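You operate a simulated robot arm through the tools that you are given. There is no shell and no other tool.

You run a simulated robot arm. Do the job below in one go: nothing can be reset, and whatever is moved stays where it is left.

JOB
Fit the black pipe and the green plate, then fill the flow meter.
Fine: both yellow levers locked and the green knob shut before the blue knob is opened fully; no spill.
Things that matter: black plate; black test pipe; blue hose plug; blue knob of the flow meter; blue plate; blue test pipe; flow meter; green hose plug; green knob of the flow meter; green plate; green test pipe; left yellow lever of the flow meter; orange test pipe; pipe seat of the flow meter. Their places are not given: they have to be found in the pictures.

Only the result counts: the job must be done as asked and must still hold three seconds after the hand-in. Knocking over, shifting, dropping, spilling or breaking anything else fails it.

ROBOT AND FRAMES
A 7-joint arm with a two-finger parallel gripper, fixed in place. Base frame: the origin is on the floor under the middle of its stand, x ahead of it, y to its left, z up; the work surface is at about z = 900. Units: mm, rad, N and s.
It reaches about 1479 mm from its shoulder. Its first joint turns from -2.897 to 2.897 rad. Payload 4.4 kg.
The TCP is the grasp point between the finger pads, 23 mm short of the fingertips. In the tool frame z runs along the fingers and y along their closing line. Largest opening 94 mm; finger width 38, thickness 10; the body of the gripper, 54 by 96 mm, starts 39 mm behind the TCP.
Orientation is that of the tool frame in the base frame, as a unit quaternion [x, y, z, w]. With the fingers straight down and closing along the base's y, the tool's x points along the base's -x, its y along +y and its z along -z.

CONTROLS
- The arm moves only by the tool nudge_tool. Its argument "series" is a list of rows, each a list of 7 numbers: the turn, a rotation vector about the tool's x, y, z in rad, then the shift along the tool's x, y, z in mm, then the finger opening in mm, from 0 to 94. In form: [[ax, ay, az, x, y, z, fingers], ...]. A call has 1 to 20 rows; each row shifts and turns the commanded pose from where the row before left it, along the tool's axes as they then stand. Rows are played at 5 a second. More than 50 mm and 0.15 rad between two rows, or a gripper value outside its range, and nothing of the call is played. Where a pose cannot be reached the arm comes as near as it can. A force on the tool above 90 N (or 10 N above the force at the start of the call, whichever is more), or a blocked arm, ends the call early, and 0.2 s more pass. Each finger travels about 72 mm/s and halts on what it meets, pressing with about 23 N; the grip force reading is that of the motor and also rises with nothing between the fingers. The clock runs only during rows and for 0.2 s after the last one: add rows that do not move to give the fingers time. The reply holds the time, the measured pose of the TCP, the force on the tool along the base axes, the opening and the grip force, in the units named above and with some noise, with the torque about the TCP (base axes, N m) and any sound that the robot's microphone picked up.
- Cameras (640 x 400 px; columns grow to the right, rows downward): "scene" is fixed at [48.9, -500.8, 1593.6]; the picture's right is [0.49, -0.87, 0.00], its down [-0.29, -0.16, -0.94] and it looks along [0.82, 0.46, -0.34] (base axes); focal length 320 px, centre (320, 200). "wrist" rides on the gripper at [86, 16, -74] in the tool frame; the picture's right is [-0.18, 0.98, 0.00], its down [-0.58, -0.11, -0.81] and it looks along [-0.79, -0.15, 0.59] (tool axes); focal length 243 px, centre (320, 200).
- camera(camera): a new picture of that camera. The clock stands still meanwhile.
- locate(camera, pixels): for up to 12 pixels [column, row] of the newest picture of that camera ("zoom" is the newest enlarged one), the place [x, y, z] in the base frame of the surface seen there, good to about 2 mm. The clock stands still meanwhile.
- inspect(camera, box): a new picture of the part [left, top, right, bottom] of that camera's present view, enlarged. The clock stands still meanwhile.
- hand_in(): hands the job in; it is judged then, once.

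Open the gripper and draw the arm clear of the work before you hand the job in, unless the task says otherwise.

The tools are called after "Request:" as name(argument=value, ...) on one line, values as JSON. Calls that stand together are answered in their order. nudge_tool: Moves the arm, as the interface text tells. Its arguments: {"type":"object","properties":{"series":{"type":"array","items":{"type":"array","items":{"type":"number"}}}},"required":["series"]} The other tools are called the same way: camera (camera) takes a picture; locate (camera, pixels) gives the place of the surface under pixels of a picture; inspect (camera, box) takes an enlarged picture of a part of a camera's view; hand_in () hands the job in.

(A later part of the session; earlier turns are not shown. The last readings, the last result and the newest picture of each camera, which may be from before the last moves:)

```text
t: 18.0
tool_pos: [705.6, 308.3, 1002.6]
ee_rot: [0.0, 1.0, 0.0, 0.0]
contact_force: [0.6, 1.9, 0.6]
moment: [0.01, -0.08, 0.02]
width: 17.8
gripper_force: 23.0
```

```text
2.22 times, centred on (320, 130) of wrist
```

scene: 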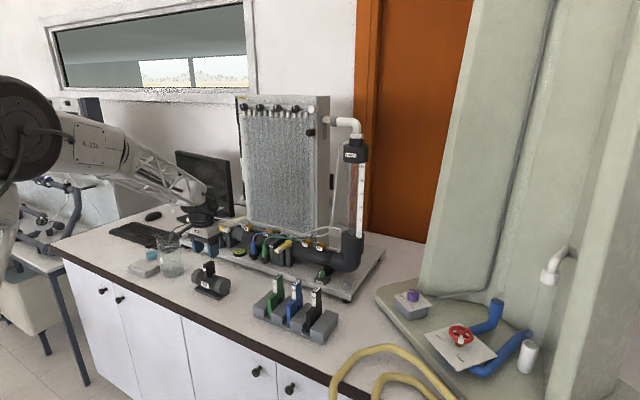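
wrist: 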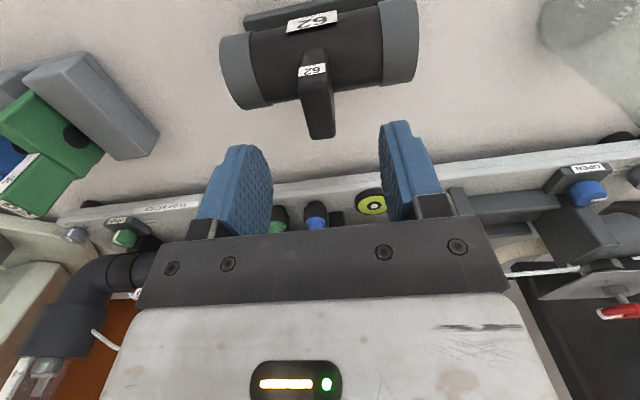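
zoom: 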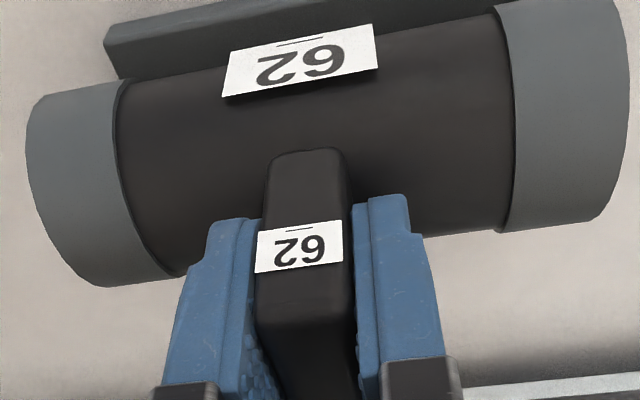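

The grip holds the handle at 17.8 mm with 23 N. I lift slowly by 40 mm and check.

Request:
nudge_tool(series=[[0, 0, 0, 0, 0, -10, 0], [0, 0, 0, 0, 0, -15, 0], [0, 0, 0, 0, 0, -15, 0], [0, 0, 0, 0, 0, 0, 0]])

Request:
camera(camera="wrist")

Request:
inspect(camera="scene", box=[150, 200, 290, 310])

```text
t: 19.0
tool_pos: [705.5, 307.5, 1042.5]
ee_rot: [0.001, 1.0, 0.0, 0.0]
contact_force: [-0.7, 0.0, -2.8]
moment: [0.03, 0.03, 0.02]
width: 17.9
gripper_force: 23.3
```

```text
taken
```

wrist: 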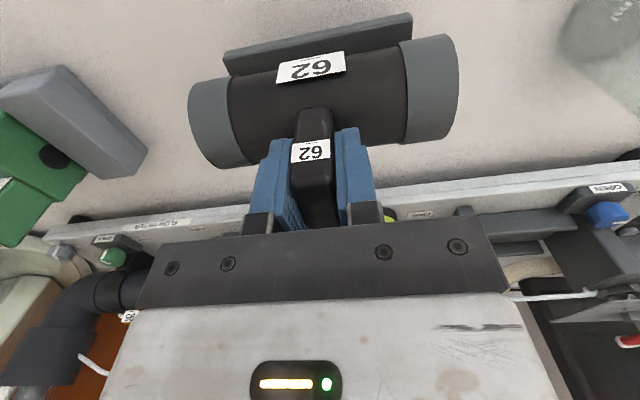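

```text
3.64 times, centred on (220, 255) of scene
```

zoom: 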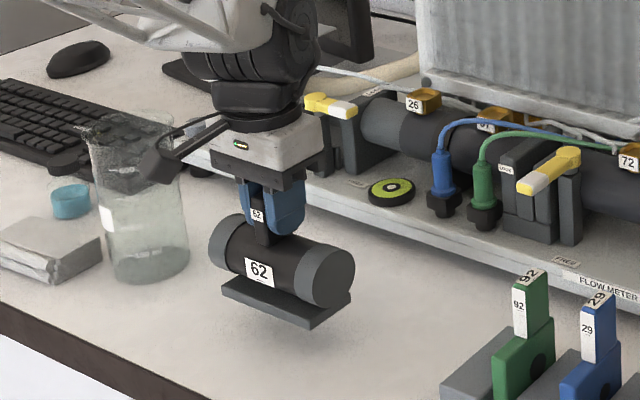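

The foot plate comes up with the pipe, so it must drop between the seat rails. I measure the foot in enlarged views.

Request:
inspect(camera="wrist", box=[180, 0, 470, 180])

Request:
locate(camera="zoom", pixels=[[100, 115], [105, 160], [300, 75], [500, 35], [505, 75], [25, 300], [600, 130], [110, 340], [590, 230], [60, 200], [310, 230], [120, 130]])

Request:
inspect(camera="scene", box=[180, 240, 250, 300])

Request:
locate(camera="zoom", pixels=[[95, 235], [100, 250], [240, 320], [300, 300], [375, 250], [380, 230], [310, 285], [350, 200], [200, 280], [150, 120], [330, 130], [345, 265]])

```text
2.21 times, centred on (325, 90) of wrist
```

zoom: 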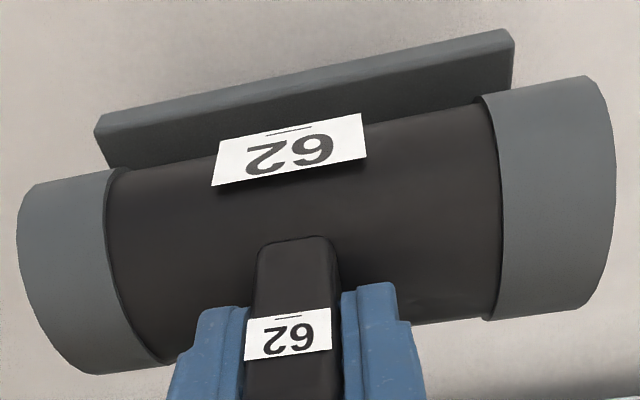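

```text
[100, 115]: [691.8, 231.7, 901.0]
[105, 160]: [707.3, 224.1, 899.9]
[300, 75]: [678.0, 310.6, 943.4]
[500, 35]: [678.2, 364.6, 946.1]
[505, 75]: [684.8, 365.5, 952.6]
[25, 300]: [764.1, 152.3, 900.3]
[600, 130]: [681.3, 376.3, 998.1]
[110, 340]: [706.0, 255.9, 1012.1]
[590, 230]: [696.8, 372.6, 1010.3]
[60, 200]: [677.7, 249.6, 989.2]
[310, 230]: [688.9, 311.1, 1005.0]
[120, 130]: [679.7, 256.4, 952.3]
```

```text
6.67 times, centred on (215, 270) of scene
```

zoom: 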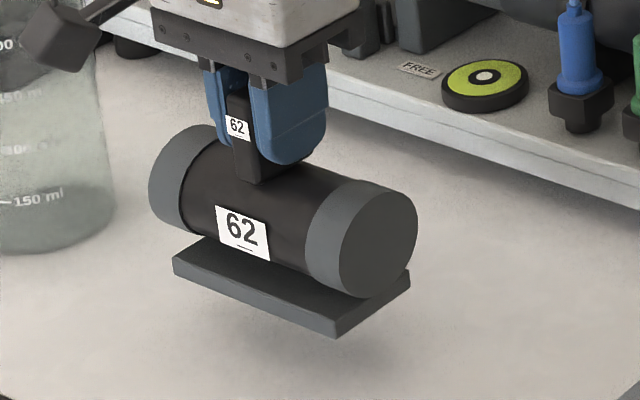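

```text
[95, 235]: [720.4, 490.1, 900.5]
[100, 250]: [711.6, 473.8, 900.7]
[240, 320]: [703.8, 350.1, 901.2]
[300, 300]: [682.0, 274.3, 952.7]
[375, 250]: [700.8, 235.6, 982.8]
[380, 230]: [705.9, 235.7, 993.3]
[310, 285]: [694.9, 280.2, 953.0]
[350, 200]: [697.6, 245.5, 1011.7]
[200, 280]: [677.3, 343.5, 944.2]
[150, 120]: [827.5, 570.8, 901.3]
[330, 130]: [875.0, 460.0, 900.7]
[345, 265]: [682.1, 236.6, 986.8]
```

The foot is about 55 mm wide (front face x≈677.5) and pipe axis x≈705.5 matches the TCP. I measure the pipe's two ends more finely in the wrist view.

Request:
inspect(camera="wrist", box=[400, 20, 480, 150])

Request:
locate(camera="zoom", pixels=[[340, 120], [350, 120], [360, 150], [350, 220], [340, 300], [370, 180], [355, 180], [345, 250], [335, 150], [365, 120], [330, 60], [320, 330]])

Request:
inspect(camera="wrist", box=[170, 60, 250, 190])

Request:
locate(camera="zoom", pixels=[[210, 120], [220, 120], [230, 150], [220, 200], [230, 250], [215, 160], [225, 180], [235, 220], [245, 270], [250, 200], [260, 120], [270, 300]])

```text
3.08 times, centred on (440, 85) of wrist
```

zoom: 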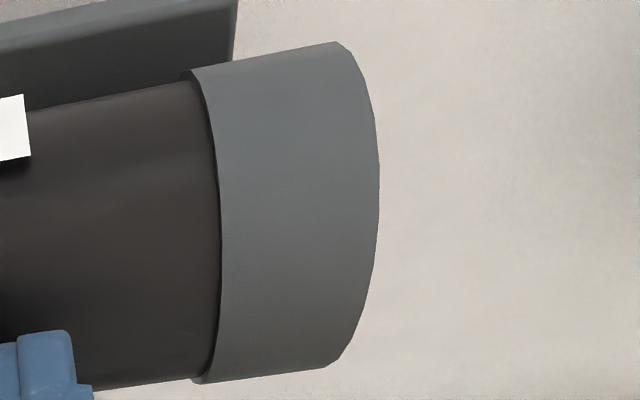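

```text
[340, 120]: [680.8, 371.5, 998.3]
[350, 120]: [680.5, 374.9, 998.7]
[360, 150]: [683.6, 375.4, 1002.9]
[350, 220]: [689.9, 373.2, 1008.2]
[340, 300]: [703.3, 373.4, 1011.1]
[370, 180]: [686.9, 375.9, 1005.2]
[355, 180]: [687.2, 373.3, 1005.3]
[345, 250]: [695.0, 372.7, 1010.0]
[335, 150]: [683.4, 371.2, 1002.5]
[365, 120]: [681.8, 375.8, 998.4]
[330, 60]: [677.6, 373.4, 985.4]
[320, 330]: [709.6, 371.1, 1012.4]
```

```text
3.08 times, centred on (210, 125) of wrist
```

zoom: 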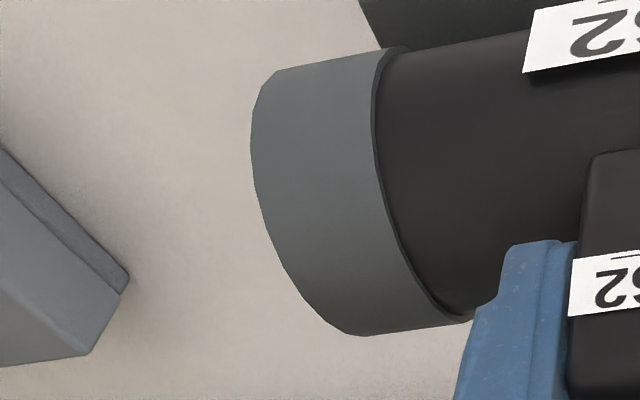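

```text
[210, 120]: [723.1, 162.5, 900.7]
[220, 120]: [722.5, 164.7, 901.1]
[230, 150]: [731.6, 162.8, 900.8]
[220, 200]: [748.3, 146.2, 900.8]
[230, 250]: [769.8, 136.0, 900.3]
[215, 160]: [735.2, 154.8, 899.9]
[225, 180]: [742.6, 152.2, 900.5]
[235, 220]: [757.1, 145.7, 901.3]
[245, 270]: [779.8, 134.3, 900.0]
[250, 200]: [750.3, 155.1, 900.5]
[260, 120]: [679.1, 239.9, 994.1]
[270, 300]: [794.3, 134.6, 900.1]
```

The pipe is about 142 mm long (y 235.7–377.5) for a seat of about 146 mm (433.4–579.4). I lift to z≈1190 and carry it over to above the seat.

Request:
nudge_tool(series=[[0, 0, 0, 0, 0, -40, 0], [0, 0, 0, 0, 0, -40, 0], [0, 0, 0, 0, 0, -40, 0], [0, 0, 0, 0, 0, -28, 0], [0, 0, 0, -30, 25, 0, 0], [0, 0, 0, -30, 25, 0, 0], [0, 0, 0, -30, 25, 0, 0], [0, 0, 0, -30, 25, 0, 0], [0, 0, 0, -30, 25, 0, 0], [0, 0, 0, -30, 25, 0, 0], [0, 0, 0, -30, 25, 0, 0], [0, 0, 0, -32, 25, 0, 0], [0, 0, 0, 0, 0, 0, 0]])

Request:
camera(camera="wrist")

Request:
inspect(camera="scene", box=[160, 150, 290, 260])

```text
t: 21.8
tool_pos: [946.1, 506.4, 1190.2]
ee_rot: [-0.001, 1.0, 0.0, 0.0]
contact_force: [-0.2, -0.6, -2.9]
moment: [0.01, 0.01, 0.03]
width: 17.9
gripper_force: 23.0
```

```text
taken
```

wrist: 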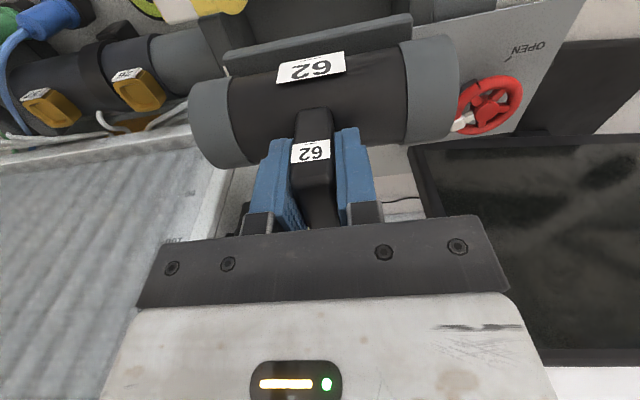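

```text
3.64 times, centred on (225, 205) of scene
```

zoom: 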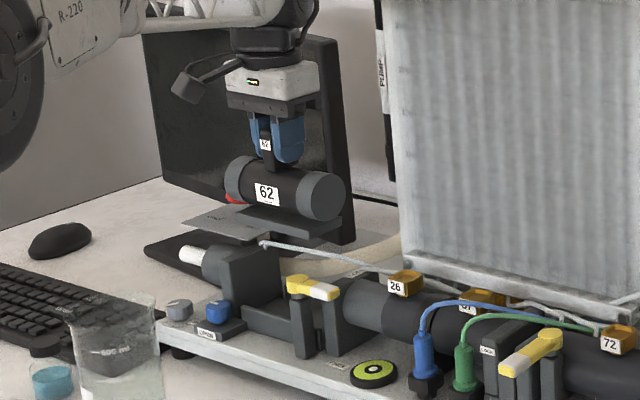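

The pipe hangs above the seat. I zoom the scene picture on the seat to measure rails and walls again with a second viewpoint.

Request:
inspect(camera="scene", box=[205, 212, 260, 255])

Request:
locate(camera="zoom", pixels=[[220, 150], [130, 190], [250, 215], [150, 180], [180, 190], [220, 205], [260, 220], [300, 170], [250, 180], [240, 190], [200, 160], [130, 200]])

```text
9.30 times, centred on (232, 234) of scene
```

zoom: 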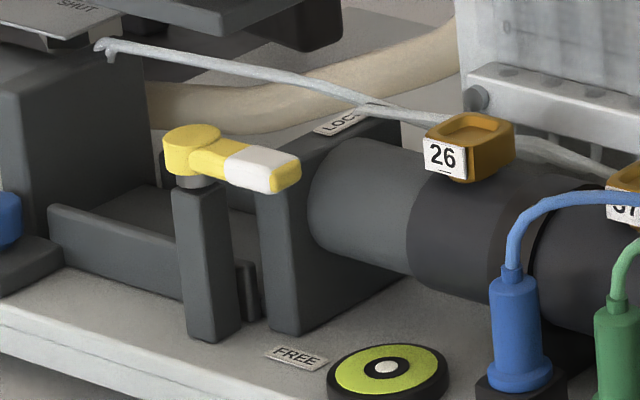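

```text
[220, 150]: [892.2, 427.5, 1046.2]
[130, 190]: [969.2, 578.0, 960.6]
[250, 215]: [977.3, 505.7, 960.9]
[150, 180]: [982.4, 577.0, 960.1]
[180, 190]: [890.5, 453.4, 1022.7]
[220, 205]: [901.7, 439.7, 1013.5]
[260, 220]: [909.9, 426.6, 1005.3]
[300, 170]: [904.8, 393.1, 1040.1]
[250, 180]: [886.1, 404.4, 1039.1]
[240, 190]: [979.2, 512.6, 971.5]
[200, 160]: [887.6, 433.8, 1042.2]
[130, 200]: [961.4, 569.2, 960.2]
```

I measure the near rail's outer face and top edges, plus the front and back edges of both walls.

Request:
locate(camera="zoom", pixels=[[110, 245], [70, 230], [60, 208], [80, 213], [110, 222], [140, 232], [170, 240], [150, 236], [90, 218], [120, 227], [243, 275], [255, 265]])

Request:
inspect(camera="scene", box=[208, 226, 232, 244])

Request:
locate(camera="zoom", pixels=[[100, 150], [110, 170], [150, 170], [200, 190], [250, 205], [300, 225], [150, 190], [200, 210], [250, 230], [200, 150], [250, 170], [300, 190]])

```text
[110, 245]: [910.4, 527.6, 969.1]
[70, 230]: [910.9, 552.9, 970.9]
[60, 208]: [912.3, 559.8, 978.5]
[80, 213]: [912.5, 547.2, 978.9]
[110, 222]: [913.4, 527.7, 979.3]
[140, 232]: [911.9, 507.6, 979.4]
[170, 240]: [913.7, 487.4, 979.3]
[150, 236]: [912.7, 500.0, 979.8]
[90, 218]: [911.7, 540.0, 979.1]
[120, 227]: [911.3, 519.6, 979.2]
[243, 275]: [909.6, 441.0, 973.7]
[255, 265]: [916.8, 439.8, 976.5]
```

```text
16.00 times, centred on (220, 235) of scene
```

zoom: 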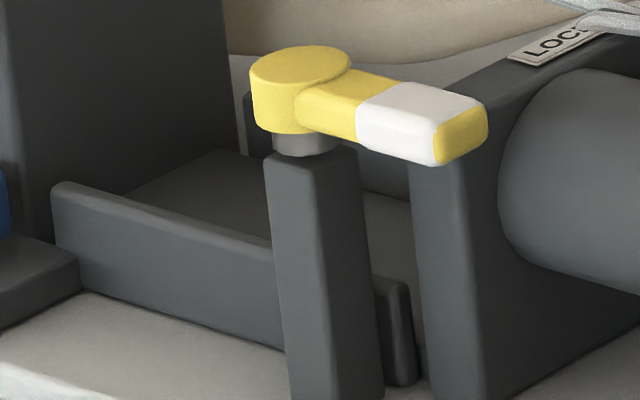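

```text
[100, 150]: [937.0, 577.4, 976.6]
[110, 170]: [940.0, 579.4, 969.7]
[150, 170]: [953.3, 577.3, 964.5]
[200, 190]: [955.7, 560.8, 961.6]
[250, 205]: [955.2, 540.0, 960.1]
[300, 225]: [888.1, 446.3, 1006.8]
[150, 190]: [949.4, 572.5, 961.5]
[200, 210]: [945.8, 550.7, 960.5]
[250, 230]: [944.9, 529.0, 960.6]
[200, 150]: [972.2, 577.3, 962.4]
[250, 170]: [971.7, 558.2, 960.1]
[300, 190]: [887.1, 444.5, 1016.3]
```

The rails leave a gap of x≈918–978.5 (centre ≈948.3) and the seat centre is y≈506.4. I nudge to line up, holding still to read the pose.

Request:
nudge_tool(series=[[0, 0, 0, -2, 1, 0, 0], [0, 0, 0, 0, 0, 0, 0], [0, 0, 0, 0, 0, 0, 0]])

Request:
nudge_tool(series=[[0, 0, 0, 0, 0, 0, 0]])

Request:
nudge_tool(series=[[0, 0, 0, 0, 0, 0, 0]])

Request:
inspect(camera="wrist", box=[170, 0, 470, 180])

Request:
locate(camera="zoom", pixels=[[120, 130], [300, 100], [500, 60], [610, 150], [605, 200], [45, 200], [45, 240], [70, 200], [590, 180], [40, 60], [300, 30], [560, 40]])

```text
t: 22.6
tool_pos: [947.4, 507.2, 1190.2]
ee_rot: [-0.001, 1.0, -0.001, 0.0]
contact_force: [-0.2, -0.5, -2.3]
moment: [0.02, -0.01, 0.03]
width: 17.8
gripper_force: 23.1
```

```text
t: 23.0
tool_pos: [947.5, 507.8, 1188.6]
ee_rot: [0.0, 1.0, -0.001, 0.001]
contact_force: [-0.3, -0.3, -4.3]
moment: [0.02, 0.0, 0.01]
width: 18.0
gripper_force: 23.4
```

```text
t: 23.4
tool_pos: [947.7, 507.2, 1188.6]
ee_rot: [-0.001, 1.0, -0.001, 0.0]
contact_force: [-0.2, 0.6, -3.1]
moment: [0.02, -0.02, 0.0]
width: 18.1
gripper_force: 22.7
```

```text
2.13 times, centred on (320, 90) of wrist
```

zoom: 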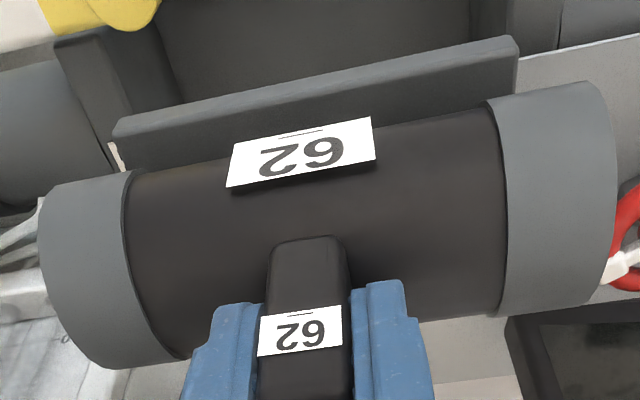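

```text
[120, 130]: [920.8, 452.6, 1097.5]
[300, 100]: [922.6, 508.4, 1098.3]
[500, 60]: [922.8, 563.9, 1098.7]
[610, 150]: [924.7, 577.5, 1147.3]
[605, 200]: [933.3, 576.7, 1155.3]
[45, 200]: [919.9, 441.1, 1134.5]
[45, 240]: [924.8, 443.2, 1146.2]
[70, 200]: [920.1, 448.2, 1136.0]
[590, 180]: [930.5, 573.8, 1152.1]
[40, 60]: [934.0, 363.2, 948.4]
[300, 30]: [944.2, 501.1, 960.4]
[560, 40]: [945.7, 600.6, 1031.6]
```

The pipe seems lined up to within 1–2 mm. I lower to z≈1135, just above the wall tops, and check the end gaps in the pictures.

Request:
nudge_tool(series=[[0, 0, 0, 0, 0, 20, 0], [0, 0, 0, 0, 0, 20, 0], [0, 0, 0, -0.5, 0, 14, 0], [0, 0, 0, 0, 0, 0, 0]])

Request:
inspect(camera="scene", box=[190, 190, 270, 250])

Request:
inspect(camera="wrist", box=[150, 0, 490, 200])

```text
t: 24.4
tool_pos: [949.5, 507.5, 1137.0]
ee_rot: [0.0, 1.0, 0.001, 0.001]
contact_force: [0.6, -6.8, 19.7]
moment: [0.94, -0.11, -0.08]
width: 20.0
gripper_force: 22.8
```

```text
6.67 times, centred on (230, 220) of scene
```

zoom: 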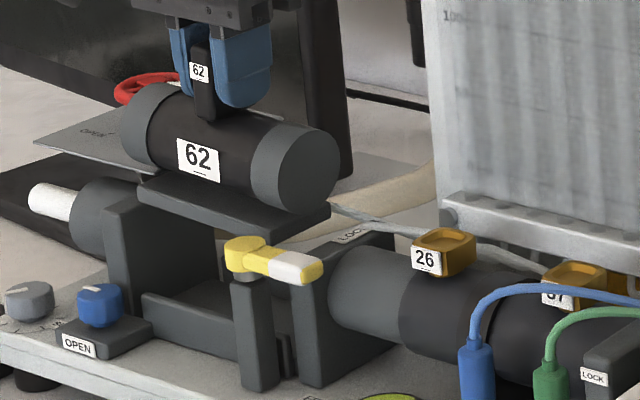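

```text
1.88 times, centred on (320, 100) of wrist
```

zoom: 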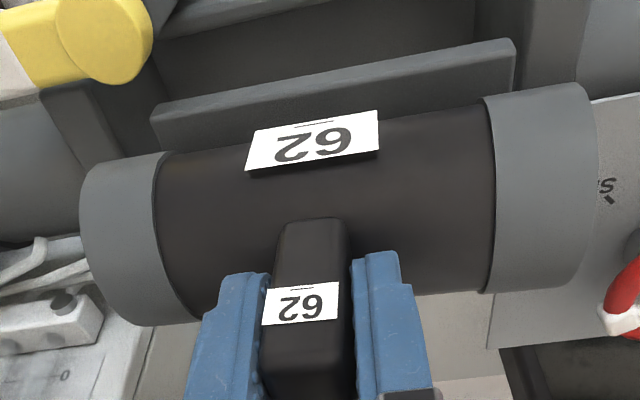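

The force reads 19.7 N upward with a torque, so the left end of the pipe touches something, probably the wheel plate at z≈1053. I raise 12 mm at once and look.

Request:
nudge_tool(series=[[0, 0, 0, 0, 0, -12, 0], [0, 0, 0, 0, 0, 0, 0]])

Request:
inspect(camera="wrist", box=[380, 0, 540, 200])

Request:
locate(camera="zoom", pixels=[[320, 110], [335, 90], [310, 330], [350, 120], [400, 200], [300, 350], [330, 300], [260, 80], [280, 60], [230, 250], [310, 270], [340, 80]])

Request:
inspect(camera="scene", box=[190, 195, 250, 240])

```text
t: 25.0
tool_pos: [949.4, 507.1, 1146.5]
ee_rot: [0.001, 1.0, 0.0, -0.001]
contact_force: [0.0, -0.4, -3.0]
moment: [0.02, -0.02, 0.02]
width: 17.9
gripper_force: 22.8
```

```text
2.00 times, centred on (460, 100) of wrist
```

zoom: 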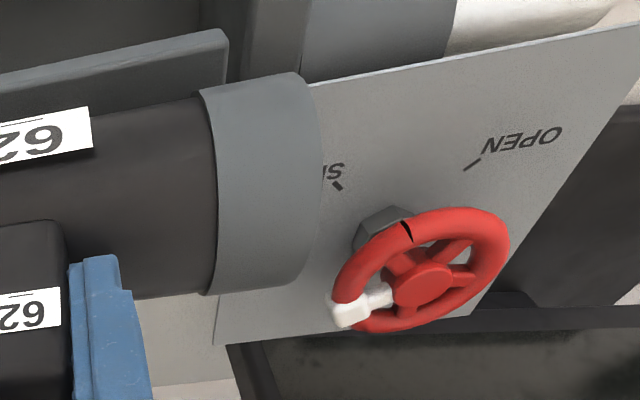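

```text
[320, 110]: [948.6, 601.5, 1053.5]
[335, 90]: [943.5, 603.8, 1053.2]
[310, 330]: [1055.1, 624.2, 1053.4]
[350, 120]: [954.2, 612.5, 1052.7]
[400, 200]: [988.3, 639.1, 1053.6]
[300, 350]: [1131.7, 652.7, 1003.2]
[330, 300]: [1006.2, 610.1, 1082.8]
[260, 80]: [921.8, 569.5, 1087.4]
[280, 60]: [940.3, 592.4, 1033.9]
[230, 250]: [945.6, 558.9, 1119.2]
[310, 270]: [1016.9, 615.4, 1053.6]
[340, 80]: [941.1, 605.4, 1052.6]
```

```text
8.89 times, centred on (220, 218) of scene
```

zoom: 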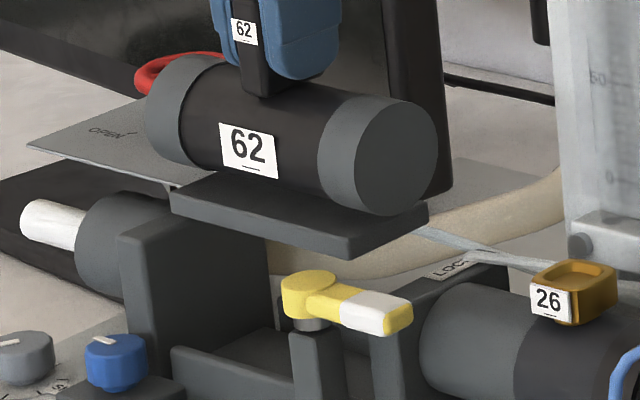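

The contact torque puts the touch at the pipe's left end, z≈1052. I raise and draw back the pipe to see clearly what overhangs the seat's left end.

Request:
nudge_tool(series=[[0, 0, 0, 0, 0, -40, 0], [0, 0, 0, 30, -20, -20, 0], [0, 0, 0, 40, -20, 0, 0], [0, 0, 0, 40, -20, 0, 0], [0, 0, 0, 40, -20, 0, 0], [0, 0, 0, 40, -20, 0, 0], [0, 0, 0, 0, 0, 0, 0]])

Request:
inspect(camera="scene", box=[190, 195, 250, 240])

Request:
locate(camera="zoom", pixels=[[30, 150], [100, 170], [150, 185], [170, 190], [200, 180], [250, 160], [190, 200], [220, 205], [300, 215], [200, 230], [240, 245], [130, 240]])

Request:
camera(camera="wrist")

```text
t: 26.6
tool_pos: [758.8, 409.7, 1206.1]
ee_rot: [0.0, 1.0, 0.0, 0.0]
contact_force: [-0.8, 0.8, -3.8]
moment: [-0.01, 0.01, -0.01]
width: 17.8
gripper_force: 23.0
```

```text
8.89 times, centred on (220, 218) of scene
```

zoom: 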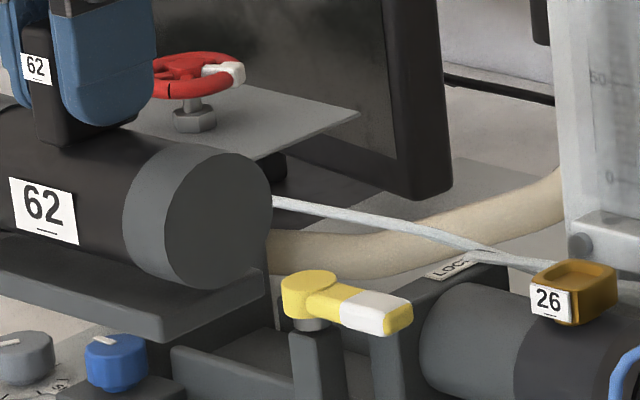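

```text
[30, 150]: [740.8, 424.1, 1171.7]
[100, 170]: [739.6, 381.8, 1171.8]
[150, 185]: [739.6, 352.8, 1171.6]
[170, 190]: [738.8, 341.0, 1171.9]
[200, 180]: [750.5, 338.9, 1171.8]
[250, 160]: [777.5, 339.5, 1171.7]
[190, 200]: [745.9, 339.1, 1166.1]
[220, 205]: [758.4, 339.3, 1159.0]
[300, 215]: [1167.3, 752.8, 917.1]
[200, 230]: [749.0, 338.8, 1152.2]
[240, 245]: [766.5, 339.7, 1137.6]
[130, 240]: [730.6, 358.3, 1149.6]
```

```text
taken
```

wrist: 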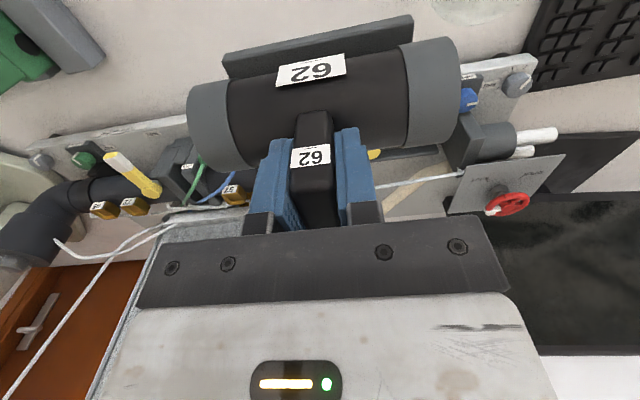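

Now the wrist view shows the wheel plate's right edge at (455,190) over the seat wall. I enlarge and measure it.

Request:
inspect(camera="wrist", box=[360, 90, 560, 230])

Request:
locate(camera="zoom", pixels=[[325, 255], [340, 245], [290, 380], [300, 370], [310, 320], [320, 290], [330, 265], [300, 165], [310, 200], [270, 280], [200, 295], [305, 272]])

```text
2.86 times, centred on (460, 160) of wrist
```

zoom: 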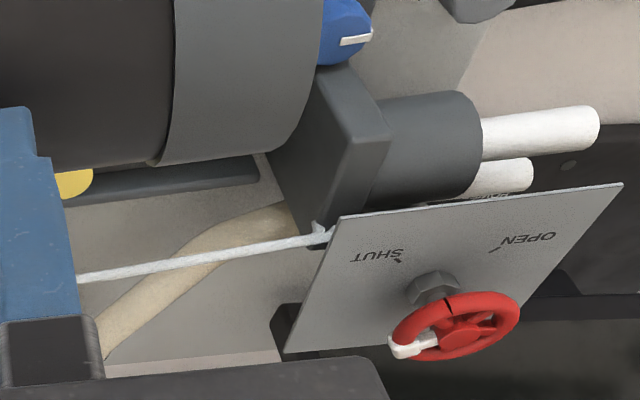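

```text
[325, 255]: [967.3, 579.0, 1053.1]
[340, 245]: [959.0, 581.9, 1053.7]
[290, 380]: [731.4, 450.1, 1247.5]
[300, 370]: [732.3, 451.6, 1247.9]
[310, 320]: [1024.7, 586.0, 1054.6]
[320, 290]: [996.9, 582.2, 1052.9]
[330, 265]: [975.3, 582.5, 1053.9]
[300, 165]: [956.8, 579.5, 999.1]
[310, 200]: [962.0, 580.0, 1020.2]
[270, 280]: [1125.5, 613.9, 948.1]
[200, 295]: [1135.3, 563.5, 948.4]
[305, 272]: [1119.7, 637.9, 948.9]
```

The wheel plate's right edge is at y≈578 at z 1053, so the pipe must go in a bit further right (y centre ≈505.5). I also measure the thin tube near the wall top.

Request:
locate(camera="zoom", pixels=[[317, 228], [315, 238], [300, 240], [280, 243], [250, 248], [200, 258], [150, 267], [100, 276], [318, 232], [322, 240], [328, 232], [312, 232]])

Request:
inspect(camera="wrist", box=[440, 150, 490, 190])

Request:
locate(camera="zoom", pixels=[[300, 160], [290, 220], [260, 280], [240, 330], [295, 175], [275, 260], [250, 330], [320, 150], [215, 190], [205, 220], [230, 200], [255, 210]])

```text
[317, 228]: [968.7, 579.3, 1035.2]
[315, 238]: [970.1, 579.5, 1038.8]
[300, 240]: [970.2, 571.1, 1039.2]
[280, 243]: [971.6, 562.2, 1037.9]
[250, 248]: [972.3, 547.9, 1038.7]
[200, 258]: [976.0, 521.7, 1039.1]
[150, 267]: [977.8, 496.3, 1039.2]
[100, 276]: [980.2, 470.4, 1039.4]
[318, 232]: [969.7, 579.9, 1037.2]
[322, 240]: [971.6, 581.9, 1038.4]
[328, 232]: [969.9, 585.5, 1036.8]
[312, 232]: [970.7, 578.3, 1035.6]
```

```text
10.00 times, centred on (465, 170) of wrist
```

zoom: 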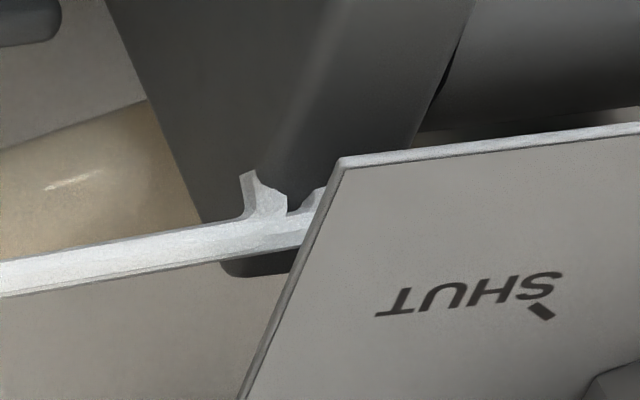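

```text
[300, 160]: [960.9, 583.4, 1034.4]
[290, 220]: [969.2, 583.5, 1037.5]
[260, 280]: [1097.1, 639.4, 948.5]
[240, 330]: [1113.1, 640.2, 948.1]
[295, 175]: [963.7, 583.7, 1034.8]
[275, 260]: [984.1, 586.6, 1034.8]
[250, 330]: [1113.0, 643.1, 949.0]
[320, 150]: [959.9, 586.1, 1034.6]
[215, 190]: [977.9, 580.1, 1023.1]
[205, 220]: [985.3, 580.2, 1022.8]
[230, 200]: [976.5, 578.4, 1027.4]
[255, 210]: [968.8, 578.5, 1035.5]
```

The thin tube crosses at z≈1039 beside the seat; the plate edge (y≈578) is what was touched. I return above the seat aiming for TCP y≈505.4 and read the pose.

Request:
nudge_tool(series=[[0, 0, 0, -40, 20, 0, 0], [0, 0, 0, -40, 20, 0, 0], [0, 0, 0, -40, 20, 0, 0], [0, 0, 0, -40, 20, 0, 0], [0, 0, 0, -29.5, 16, 0, 0], [0, 0, 0, 0, 0, 0, 0], [0, 0, 0, 0, 0, 0, 0]])

Request:
nudge_tool(series=[[0, 0, 0, 0, 0, 0, 0]])

Request:
nudge_tool(series=[[0, 0, 0, 0, 0, 0, 0]])

Request:
nudge_tool(series=[[0, 0, 0, 0, 0, 0, 0]])

```text
t: 28.2
tool_pos: [948.6, 503.1, 1208.3]
ee_rot: [0.0, 1.0, 0.0, 0.0]
contact_force: [0.3, 0.6, -3.5]
moment: [0.01, -0.03, 0.0]
width: 18.0
gripper_force: 23.3
```

```text
t: 28.6
tool_pos: [949.5, 503.1, 1208.6]
ee_rot: [0.0, 1.0, 0.001, -0.001]
contact_force: [-0.2, 0.2, -3.3]
moment: [-0.01, -0.01, -0.02]
width: 17.9
gripper_force: 22.9
```

```text
t: 29.0
tool_pos: [947.6, 502.6, 1206.9]
ee_rot: [0.0, 1.0, 0.001, 0.0]
contact_force: [0.4, -0.6, -3.6]
moment: [-0.02, 0.02, -0.04]
width: 17.8
gripper_force: 22.8
```

```text
t: 29.4
tool_pos: [947.4, 503.4, 1208.6]
ee_rot: [0.0, 1.0, 0.0, 0.0]
contact_force: [0.2, -1.3, -2.6]
moment: [0.01, 0.02, 0.04]
width: 17.9
gripper_force: 23.9
```

The average pose is (948.3, 503.0, 1208). I shift 2.3 mm left and lower in small steps past the plate height, watching the force.

Request:
nudge_tool(series=[[0, 0, 0, 0, 2.3, 0, 0], [0, 0, 0, 0, 0, 25, 0], [0, 0, 0, 0, 0, 25, 0], [0, 0, 0, 0, 0, 10, 0], [0, 0, 0, 0, 0, 4, 0], [0, 0, 0, 0, 0, 4, 0], [0, 0, 0, 0, 0, 4, 0], [0, 0, 0, 0, 0, 4, 0], [0, 0, 0, 0, 0, 0, 0]])

Request:
inspect(camera="wrist", box=[150, 0, 490, 200])

Request:
inspect(camera="scene", box=[190, 195, 250, 240])

```text
t: 31.4
tool_pos: [948.7, 505.5, 1131.9]
ee_rot: [0.001, 1.0, -0.001, 0.0]
contact_force: [-0.3, 0.0, -3.1]
moment: [-0.02, -0.04, 0.03]
width: 17.8
gripper_force: 23.6
```

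```text
1.88 times, centred on (320, 100) of wrist
```

zoom: 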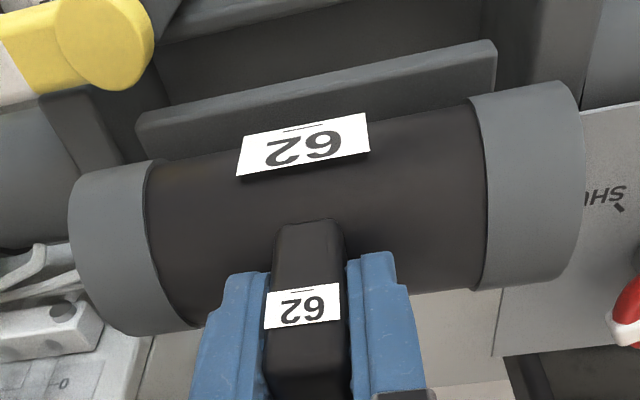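

```text
8.89 times, centred on (220, 218) of scene
```

zoom: 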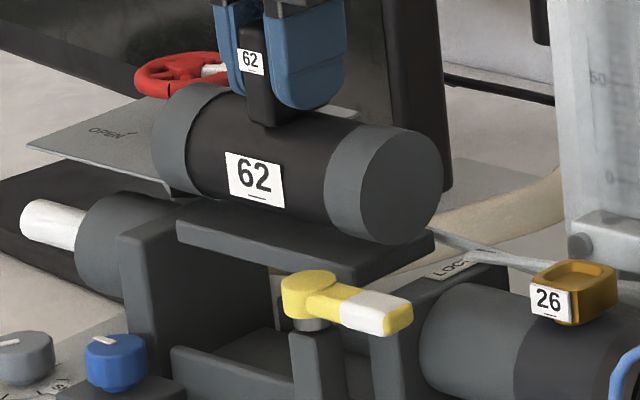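

No contact at z=1132, past the plate. I keep lowering in 4 mm steps towards the wall tops and rails.

Request:
nudge_tool(series=[[0, 0, 0, 0, 0, 4, 0], [0, 0, 0, 0, 0, 4, 0], [0, 0, 0, 0, 0, 4, 0], [0, 0, 0, 0, 0, 4, 0], [0, 0, 0, 0, 0, 4, 0], [0, 0, 0, 0, 0, 4, 0], [0, 0, 0, 0, 0, 4, 0], [0, 0, 0, 0, 0, 4, 0], [0, 0, 0, 0, 0, 4, 0], [0, 0, 0, 0, 0, 0, 0]])

Request:
inspect(camera="scene", box=[190, 195, 250, 240])

Request:
inspect(camera="wrist", box=[150, 0, 490, 200])

```text
t: 33.6
tool_pos: [949.3, 506.1, 1095.2]
ee_rot: [0.0, 1.0, 0.0, 0.0]
contact_force: [0.0, -0.4, -3.3]
moment: [-0.02, 0.03, 0.03]
width: 18.1
gripper_force: 23.1
```

```text
8.89 times, centred on (220, 218) of scene
```

zoom: 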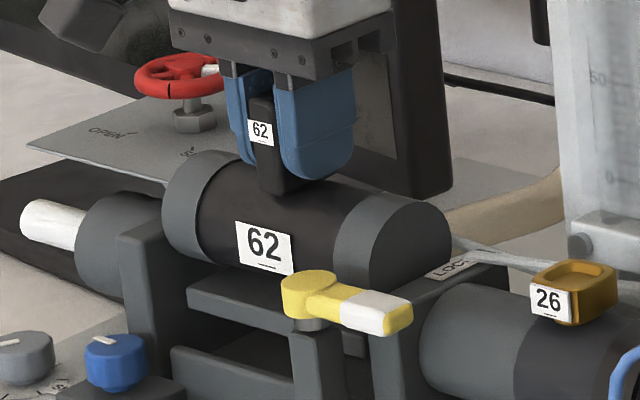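

```text
1.88 times, centred on (320, 100) of wrist
```

zoom: 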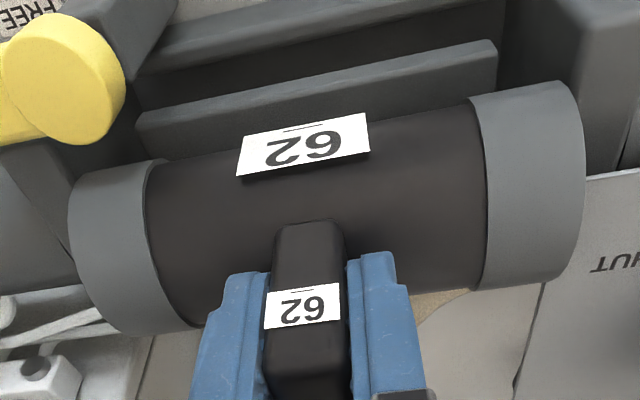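

The pipe is between the walls without contact. I lower on in 3 mm steps to bring the foot to the rails.

Request:
nudge_tool(series=[[0, 0, 0, 0, 0, 3, 0], [0, 0, 0, 0, 0, 3, 0], [0, 0, 0, 0, 0, 3, 0], [0, 0, 0, 0, 0, 3, 0], [0, 0, 0, 0, 0, 3, 0], [0, 0, 0, 0, 0, 0, 0]])

Request:
inspect(camera="wrist", box=[150, 0, 490, 200])

```text
t: 35.0
tool_pos: [949.8, 506.1, 1081.0]
ee_rot: [0.0, 1.0, 0.0, 0.0]
contact_force: [0.6, 0.1, -2.9]
moment: [0.02, -0.01, 0.0]
width: 17.8
gripper_force: 23.3
```

```text
1.88 times, centred on (320, 100) of wrist
```

zoom: 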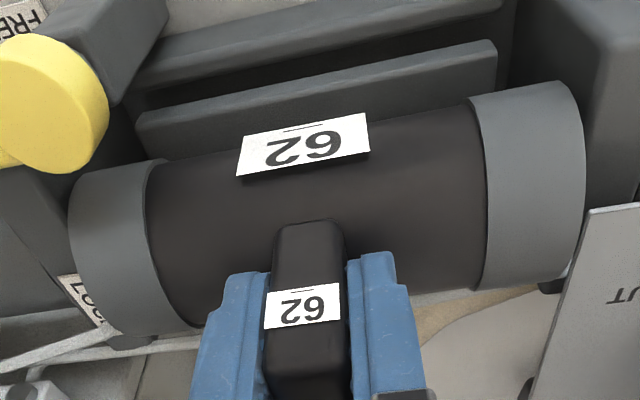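

Still no contact at z=1081. I compare foot front edge (zoom 320,85) with the near rail's edge before going between the rails.

Request:
locate(camera="zoom", pixels=[[320, 88], [200, 115], [450, 58], [320, 35], [320, 48], [320, 60], [320, 72], [250, 80], [400, 50], [320, 20], [220, 60], [420, 20]])

Request:
inspect(camera="scene", box=[200, 215, 240, 245])

```text
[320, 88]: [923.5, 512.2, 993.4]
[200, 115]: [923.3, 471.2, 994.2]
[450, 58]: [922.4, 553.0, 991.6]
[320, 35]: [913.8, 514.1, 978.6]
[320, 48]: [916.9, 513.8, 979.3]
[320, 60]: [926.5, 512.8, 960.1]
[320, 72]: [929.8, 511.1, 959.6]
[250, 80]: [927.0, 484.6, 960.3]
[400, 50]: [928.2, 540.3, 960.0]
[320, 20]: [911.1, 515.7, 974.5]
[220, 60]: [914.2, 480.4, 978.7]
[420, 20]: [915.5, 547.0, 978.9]
```

```text
13.33 times, centred on (220, 230) of scene
```

zoom: 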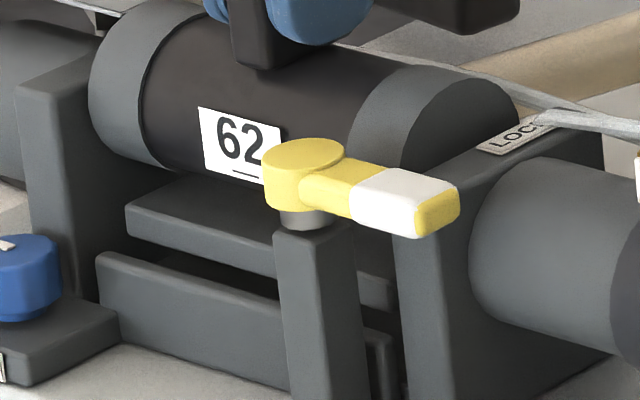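

The foot front edge is at x≈922.7 while the near rail ends at ≈918, so I shift 1.5 mm toward the near rail and lower onto the seat floor.

Request:
nudge_tool(series=[[0, 0, 0, 1.5, 0, 0, 0], [0, 0, 0, 0, 0, 2, 0], [0, 0, 0, 0, 0, 2, 0], [0, 0, 0, 0, 0, 2, 0], [0, 0, 0, 0, 0, 2, 0], [0, 0, 0, 0, 0, 2, 0], [0, 0, 0, 0, 0, 0, 0]])

```text
t: 36.6
tool_pos: [947.9, 506.5, 1070.8]
ee_rot: [0.0, 1.0, 0.0, 0.001]
contact_force: [0.6, 0.2, -2.3]
moment: [0.01, -0.01, 0.01]
width: 18.0
gripper_force: 22.5
```

No contact with the foot about 10 mm below the rail tops. I go on in 1.5 mm steps to touchdown.

Request:
nudge_tool(series=[[0, 0, 0, 0, 0, 2, 0], [0, 0, 0, 0, 0, 2, 0], [0, 0, 0, 0, 0, 1.5, 0], [0, 0, 0, 0, 0, 1, 0], [0, 0, 0, 0, 0, 0, 0]])

```text
t: 37.8
tool_pos: [947.9, 505.5, 1063.4]
ee_rot: [0.0, 1.0, 0.0, 0.0]
contact_force: [0.7, 0.3, -3.3]
moment: [0.01, 0.0, 0.01]
width: 17.8
gripper_force: 23.3
```

Request:
nudge_tool(series=[[0, 0, 0, 0, 0, 1, 0], [0, 0, 0, 0, 0, 0, 0]])

Request:
inspect(camera="scene", box=[200, 215, 240, 245])

```text
t: 38.4
tool_pos: [948.5, 505.4, 1062.9]
ee_rot: [0.0, 1.0, 0.001, 0.0]
contact_force: [-1.0, -0.1, -2.5]
moment: [0.01, 0.0, -0.03]
width: 18.5
gripper_force: 22.5
```

```text
13.33 times, centred on (220, 230) of scene
```

zoom: 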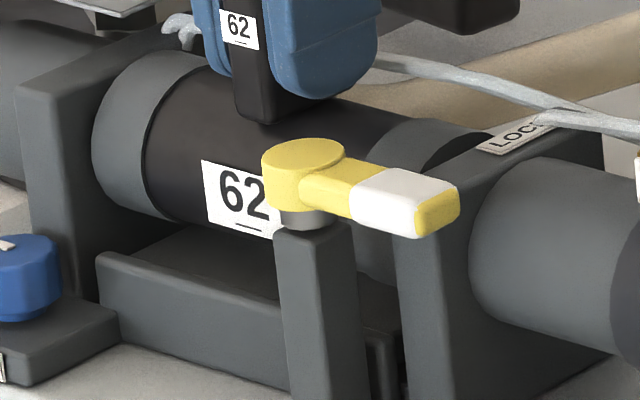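

The foot is down between the rails, almost at the floor, with no load on it yet. I go on in 1 mm steps until the upward force shows.

Request:
nudge_tool(series=[[0, 0, 0, 0, 0, 1, 0], [0, 0, 0, 0, 0, 0, 0]])

Request:
nudge_tool(series=[[0, 0, 0, 0, 0, 1, 0], [0, 0, 0, 0, 0, 0, 0]])

```text
t: 39.0
tool_pos: [948.2, 506.2, 1063.1]
ee_rot: [0.0, 1.0, 0.0, 0.0]
contact_force: [-0.2, 1.0, -3.3]
moment: [-0.02, -0.03, 0.02]
width: 18.0
gripper_force: 23.2
```

```text
t: 39.6
tool_pos: [949.0, 505.1, 1061.5]
ee_rot: [0.0, 1.0, -0.001, 0.0]
contact_force: [-0.1, 0.2, -3.4]
moment: [0.0, 0.0, 0.01]
width: 17.7
gripper_force: 23.0
```

Request:
nudge_tool(series=[[0, 0, 0, 0, 0, 1, 0], [0, 0, 0, 0, 0, 0, 0]])

Request:
nudge_tool(series=[[0, 0, 0, 0, 0, 1, 0], [0, 0, 0, 0, 0, 0, 0]])

```text
t: 40.2
tool_pos: [947.7, 505.8, 1061.2]
ee_rot: [0.0, 1.0, 0.0, 0.0]
contact_force: [-0.8, -0.3, -2.3]
moment: [-0.02, 0.01, 0.03]
width: 18.1
gripper_force: 23.0
```

```text
t: 40.8
tool_pos: [947.9, 505.6, 1059.8]
ee_rot: [0.0, 1.0, 0.0, 0.0]
contact_force: [-0.9, 1.3, 2.7]
moment: [-0.06, 0.19, -0.05]
width: 17.6
gripper_force: 23.5
```

The force has risen by about 6 N, so the foot sits on the floor. I open the fingers and check.

Request:
nudge_tool(series=[[0, 0, 0, 0, 0, 0, 30], [0, 0, 0, 0, 0, 0, 50], [0, 0, 0, 0, 0, 0, 50], [0, 0, 0, 0, 0, 0, 50]])

Request:
inspect(camera="scene", box=[200, 215, 240, 245])

Request:
inspect(camera="wrist", box=[150, 0, 490, 200])

```text
t: 41.8
tool_pos: [949.0, 505.3, 1059.5]
ee_rot: [0.0, 1.0, 0.0, 0.0]
contact_force: [0.1, 0.8, -0.8]
moment: [-0.01, -0.01, -0.01]
width: 50.0
gripper_force: 0.1
```

```text
13.33 times, centred on (220, 230) of scene
```

zoom: 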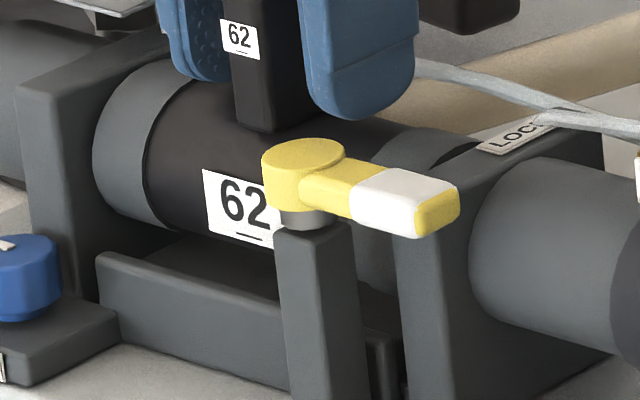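

```text
1.88 times, centred on (320, 100) of wrist
```

zoom: 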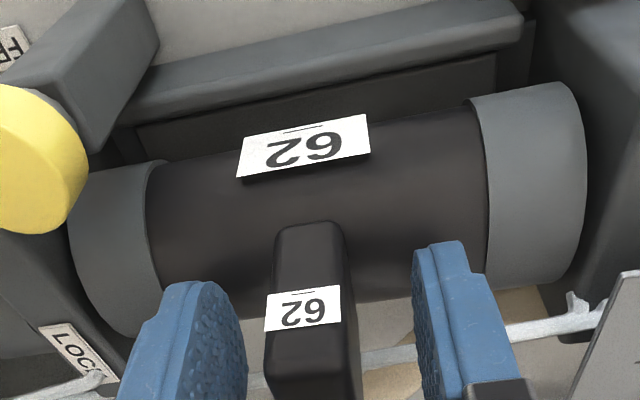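

The pipe rests in the seat with its handle upright. I withdraw straight up 100 mm and look at the left lever again.

Request:
nudge_tool(series=[[0, 0, 0, 0, 0, -15, 50], [0, 0, 0, 0, 0, -35, 50], [0, 0, 0, 0, 0, -50, 50], [0, 0, 0, 40, 0, -20, 50], [0, 0, 0, 0, 0, 0, 50]])

Request:
camera(camera="scene")

Request:
inspect(camera="scene", box=[200, 205, 260, 250])

Request:
locate(camera="zoom", pixels=[[200, 175], [215, 185], [240, 190], [265, 195], [290, 205], [310, 212], [240, 210], [285, 230], [460, 160], [450, 195], [495, 190], [310, 225]])

```text
t: 43.0
tool_pos: [907.6, 504.4, 1177.3]
ee_rot: [-0.001, 1.0, 0.0, 0.0]
contact_force: [0.2, 0.4, -0.1]
moment: [0.01, 0.01, 0.01]
width: 50.0
gripper_force: 0.2
```

```text
taken
```

scene: 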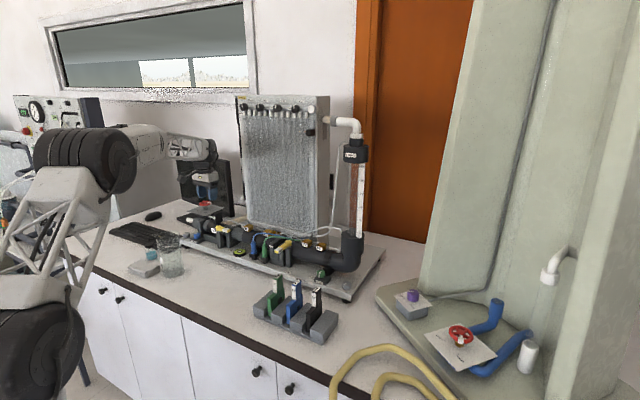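

```text
8.89 times, centred on (230, 228) of scene
```

zoom: 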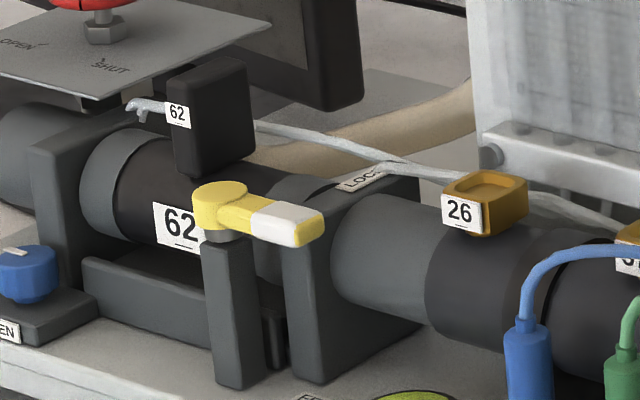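

```text
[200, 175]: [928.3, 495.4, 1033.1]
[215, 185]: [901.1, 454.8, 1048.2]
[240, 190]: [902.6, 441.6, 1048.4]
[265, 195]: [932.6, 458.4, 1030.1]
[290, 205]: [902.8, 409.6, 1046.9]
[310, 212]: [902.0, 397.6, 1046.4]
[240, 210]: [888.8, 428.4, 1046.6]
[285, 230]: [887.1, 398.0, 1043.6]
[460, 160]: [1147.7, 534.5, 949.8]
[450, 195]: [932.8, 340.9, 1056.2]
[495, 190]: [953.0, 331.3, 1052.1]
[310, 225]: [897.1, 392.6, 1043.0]
```

The lever arm lies along -y from hub (896,454) to y≈391, 16 mm wide, top z≈1047. I turn the hand a quarter turn clockwise in the air and go above the arm so the fingers can straddle it.

Request:
nudge_tool(series=[[0, 0, 0.1428, 0, 0, 0, 40], [0, 0, 0.1428, 0, 0, 0, 40], [0, 0, 0.1428, 0, 0, 0, 40], [0, 0, 0.1428, 0, 0, 0, 40], [0, 0, 0.1428, 0, 0, 0, 40], [0, 0, 0.1428, 0, 0, 0, 40], [0, 0, 0.1428, 0, 0, 0, 40], [0, 0, 0.1428, 0, 0, 0, 40], [0, 0, 0.1428, 0, 0, 0, 40], [0, 0, 0.1428, 0, 0, 0, 40], [0, 0, 0.1428, 0, 0, 0, 40], [0, 0, 0, 0, 0, 0, 40]])

Request:
nudge_tool(series=[[0, 0, 0, -40, -5, 0, 40], [0, 0, 0, -40, -6, 0, 40], [0, 0, 0, -18, 0, 0, 40], [0, 0, 0, 0, 0, 0, 40]])

Request:
camera(camera="wrist")

Request:
inspect(camera="scene", box=[180, 160, 280, 250])

```text
t: 45.6
tool_pos: [908.3, 506.1, 1179.0]
ee_rot: [0.708, 0.706, 0.0, 0.0]
contact_force: [-0.4, 0.3, 0.0]
moment: [-0.04, 0.06, 0.0]
width: 40.1
gripper_force: 0.1
```

```text
t: 46.6
tool_pos: [898.2, 407.2, 1178.7]
ee_rot: [0.707, 0.707, 0.0, 0.0]
contact_force: [0.4, -0.3, -0.4]
moment: [-0.02, 0.05, 0.0]
width: 40.3
gripper_force: 0.0
```

```text
taken
```

wrist: 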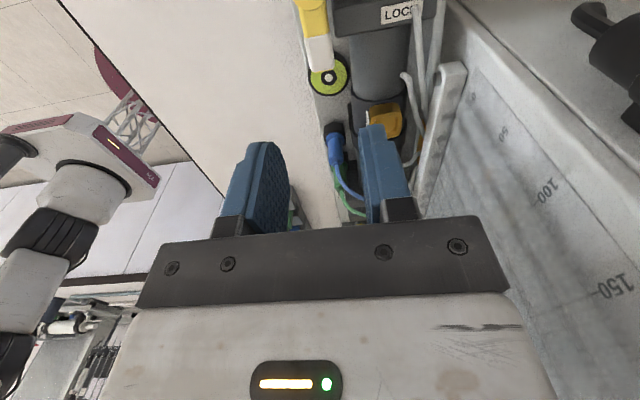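

```text
4.44 times, centred on (230, 205) of scene
```

zoom: 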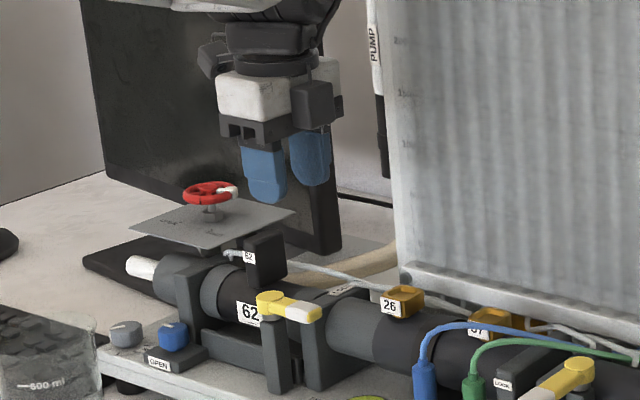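

The lever's white end is at wrist (318,55), where the TCP axis meets z≈1045. I lower to z≈1062 with the fingers either side of the arm.

Request:
nudge_tool(series=[[0, 0, 0, 0, -1, 40, 40], [0, 0, 0, 0, 0, 40, 40], [0, 0, 0, 0, 0, 20, 40], [0, 0, 0, 0, 0, 10, 40], [0, 0, 0, 0, 0, 5, 40], [0, 0, 0, 0, 0, 0, 40]])

Request:
camera(camera="wrist")

Request:
inspect(camera="scene", box=[195, 195, 265, 250])

```text
t: 48.0
tool_pos: [895.2, 409.1, 1063.6]
ee_rot: [0.707, 0.707, 0.0, 0.0]
contact_force: [-0.1, 0.5, -0.2]
moment: [0.01, -0.05, -0.02]
width: 40.1
gripper_force: 0.0
```

```text
taken
```

wrist: 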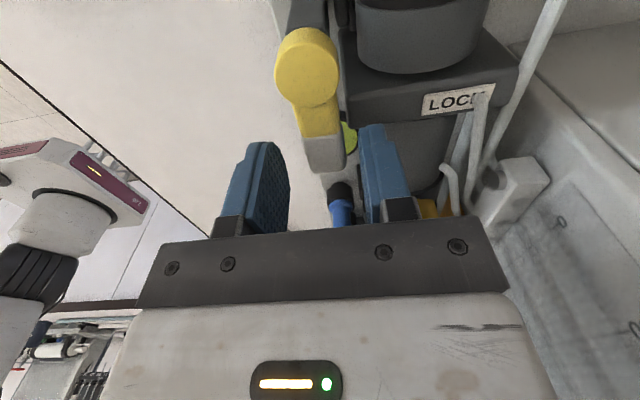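

```text
7.27 times, centred on (230, 222) of scene
```

zoom: 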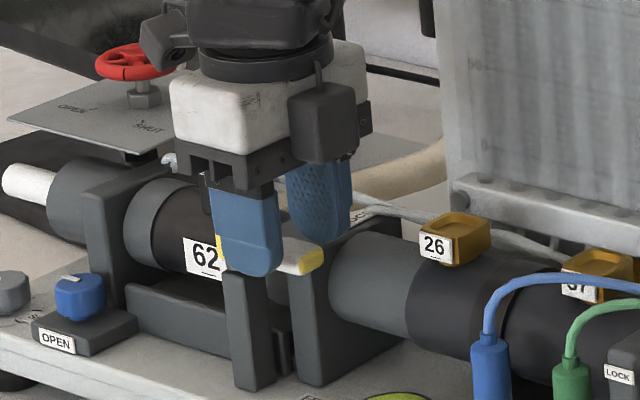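

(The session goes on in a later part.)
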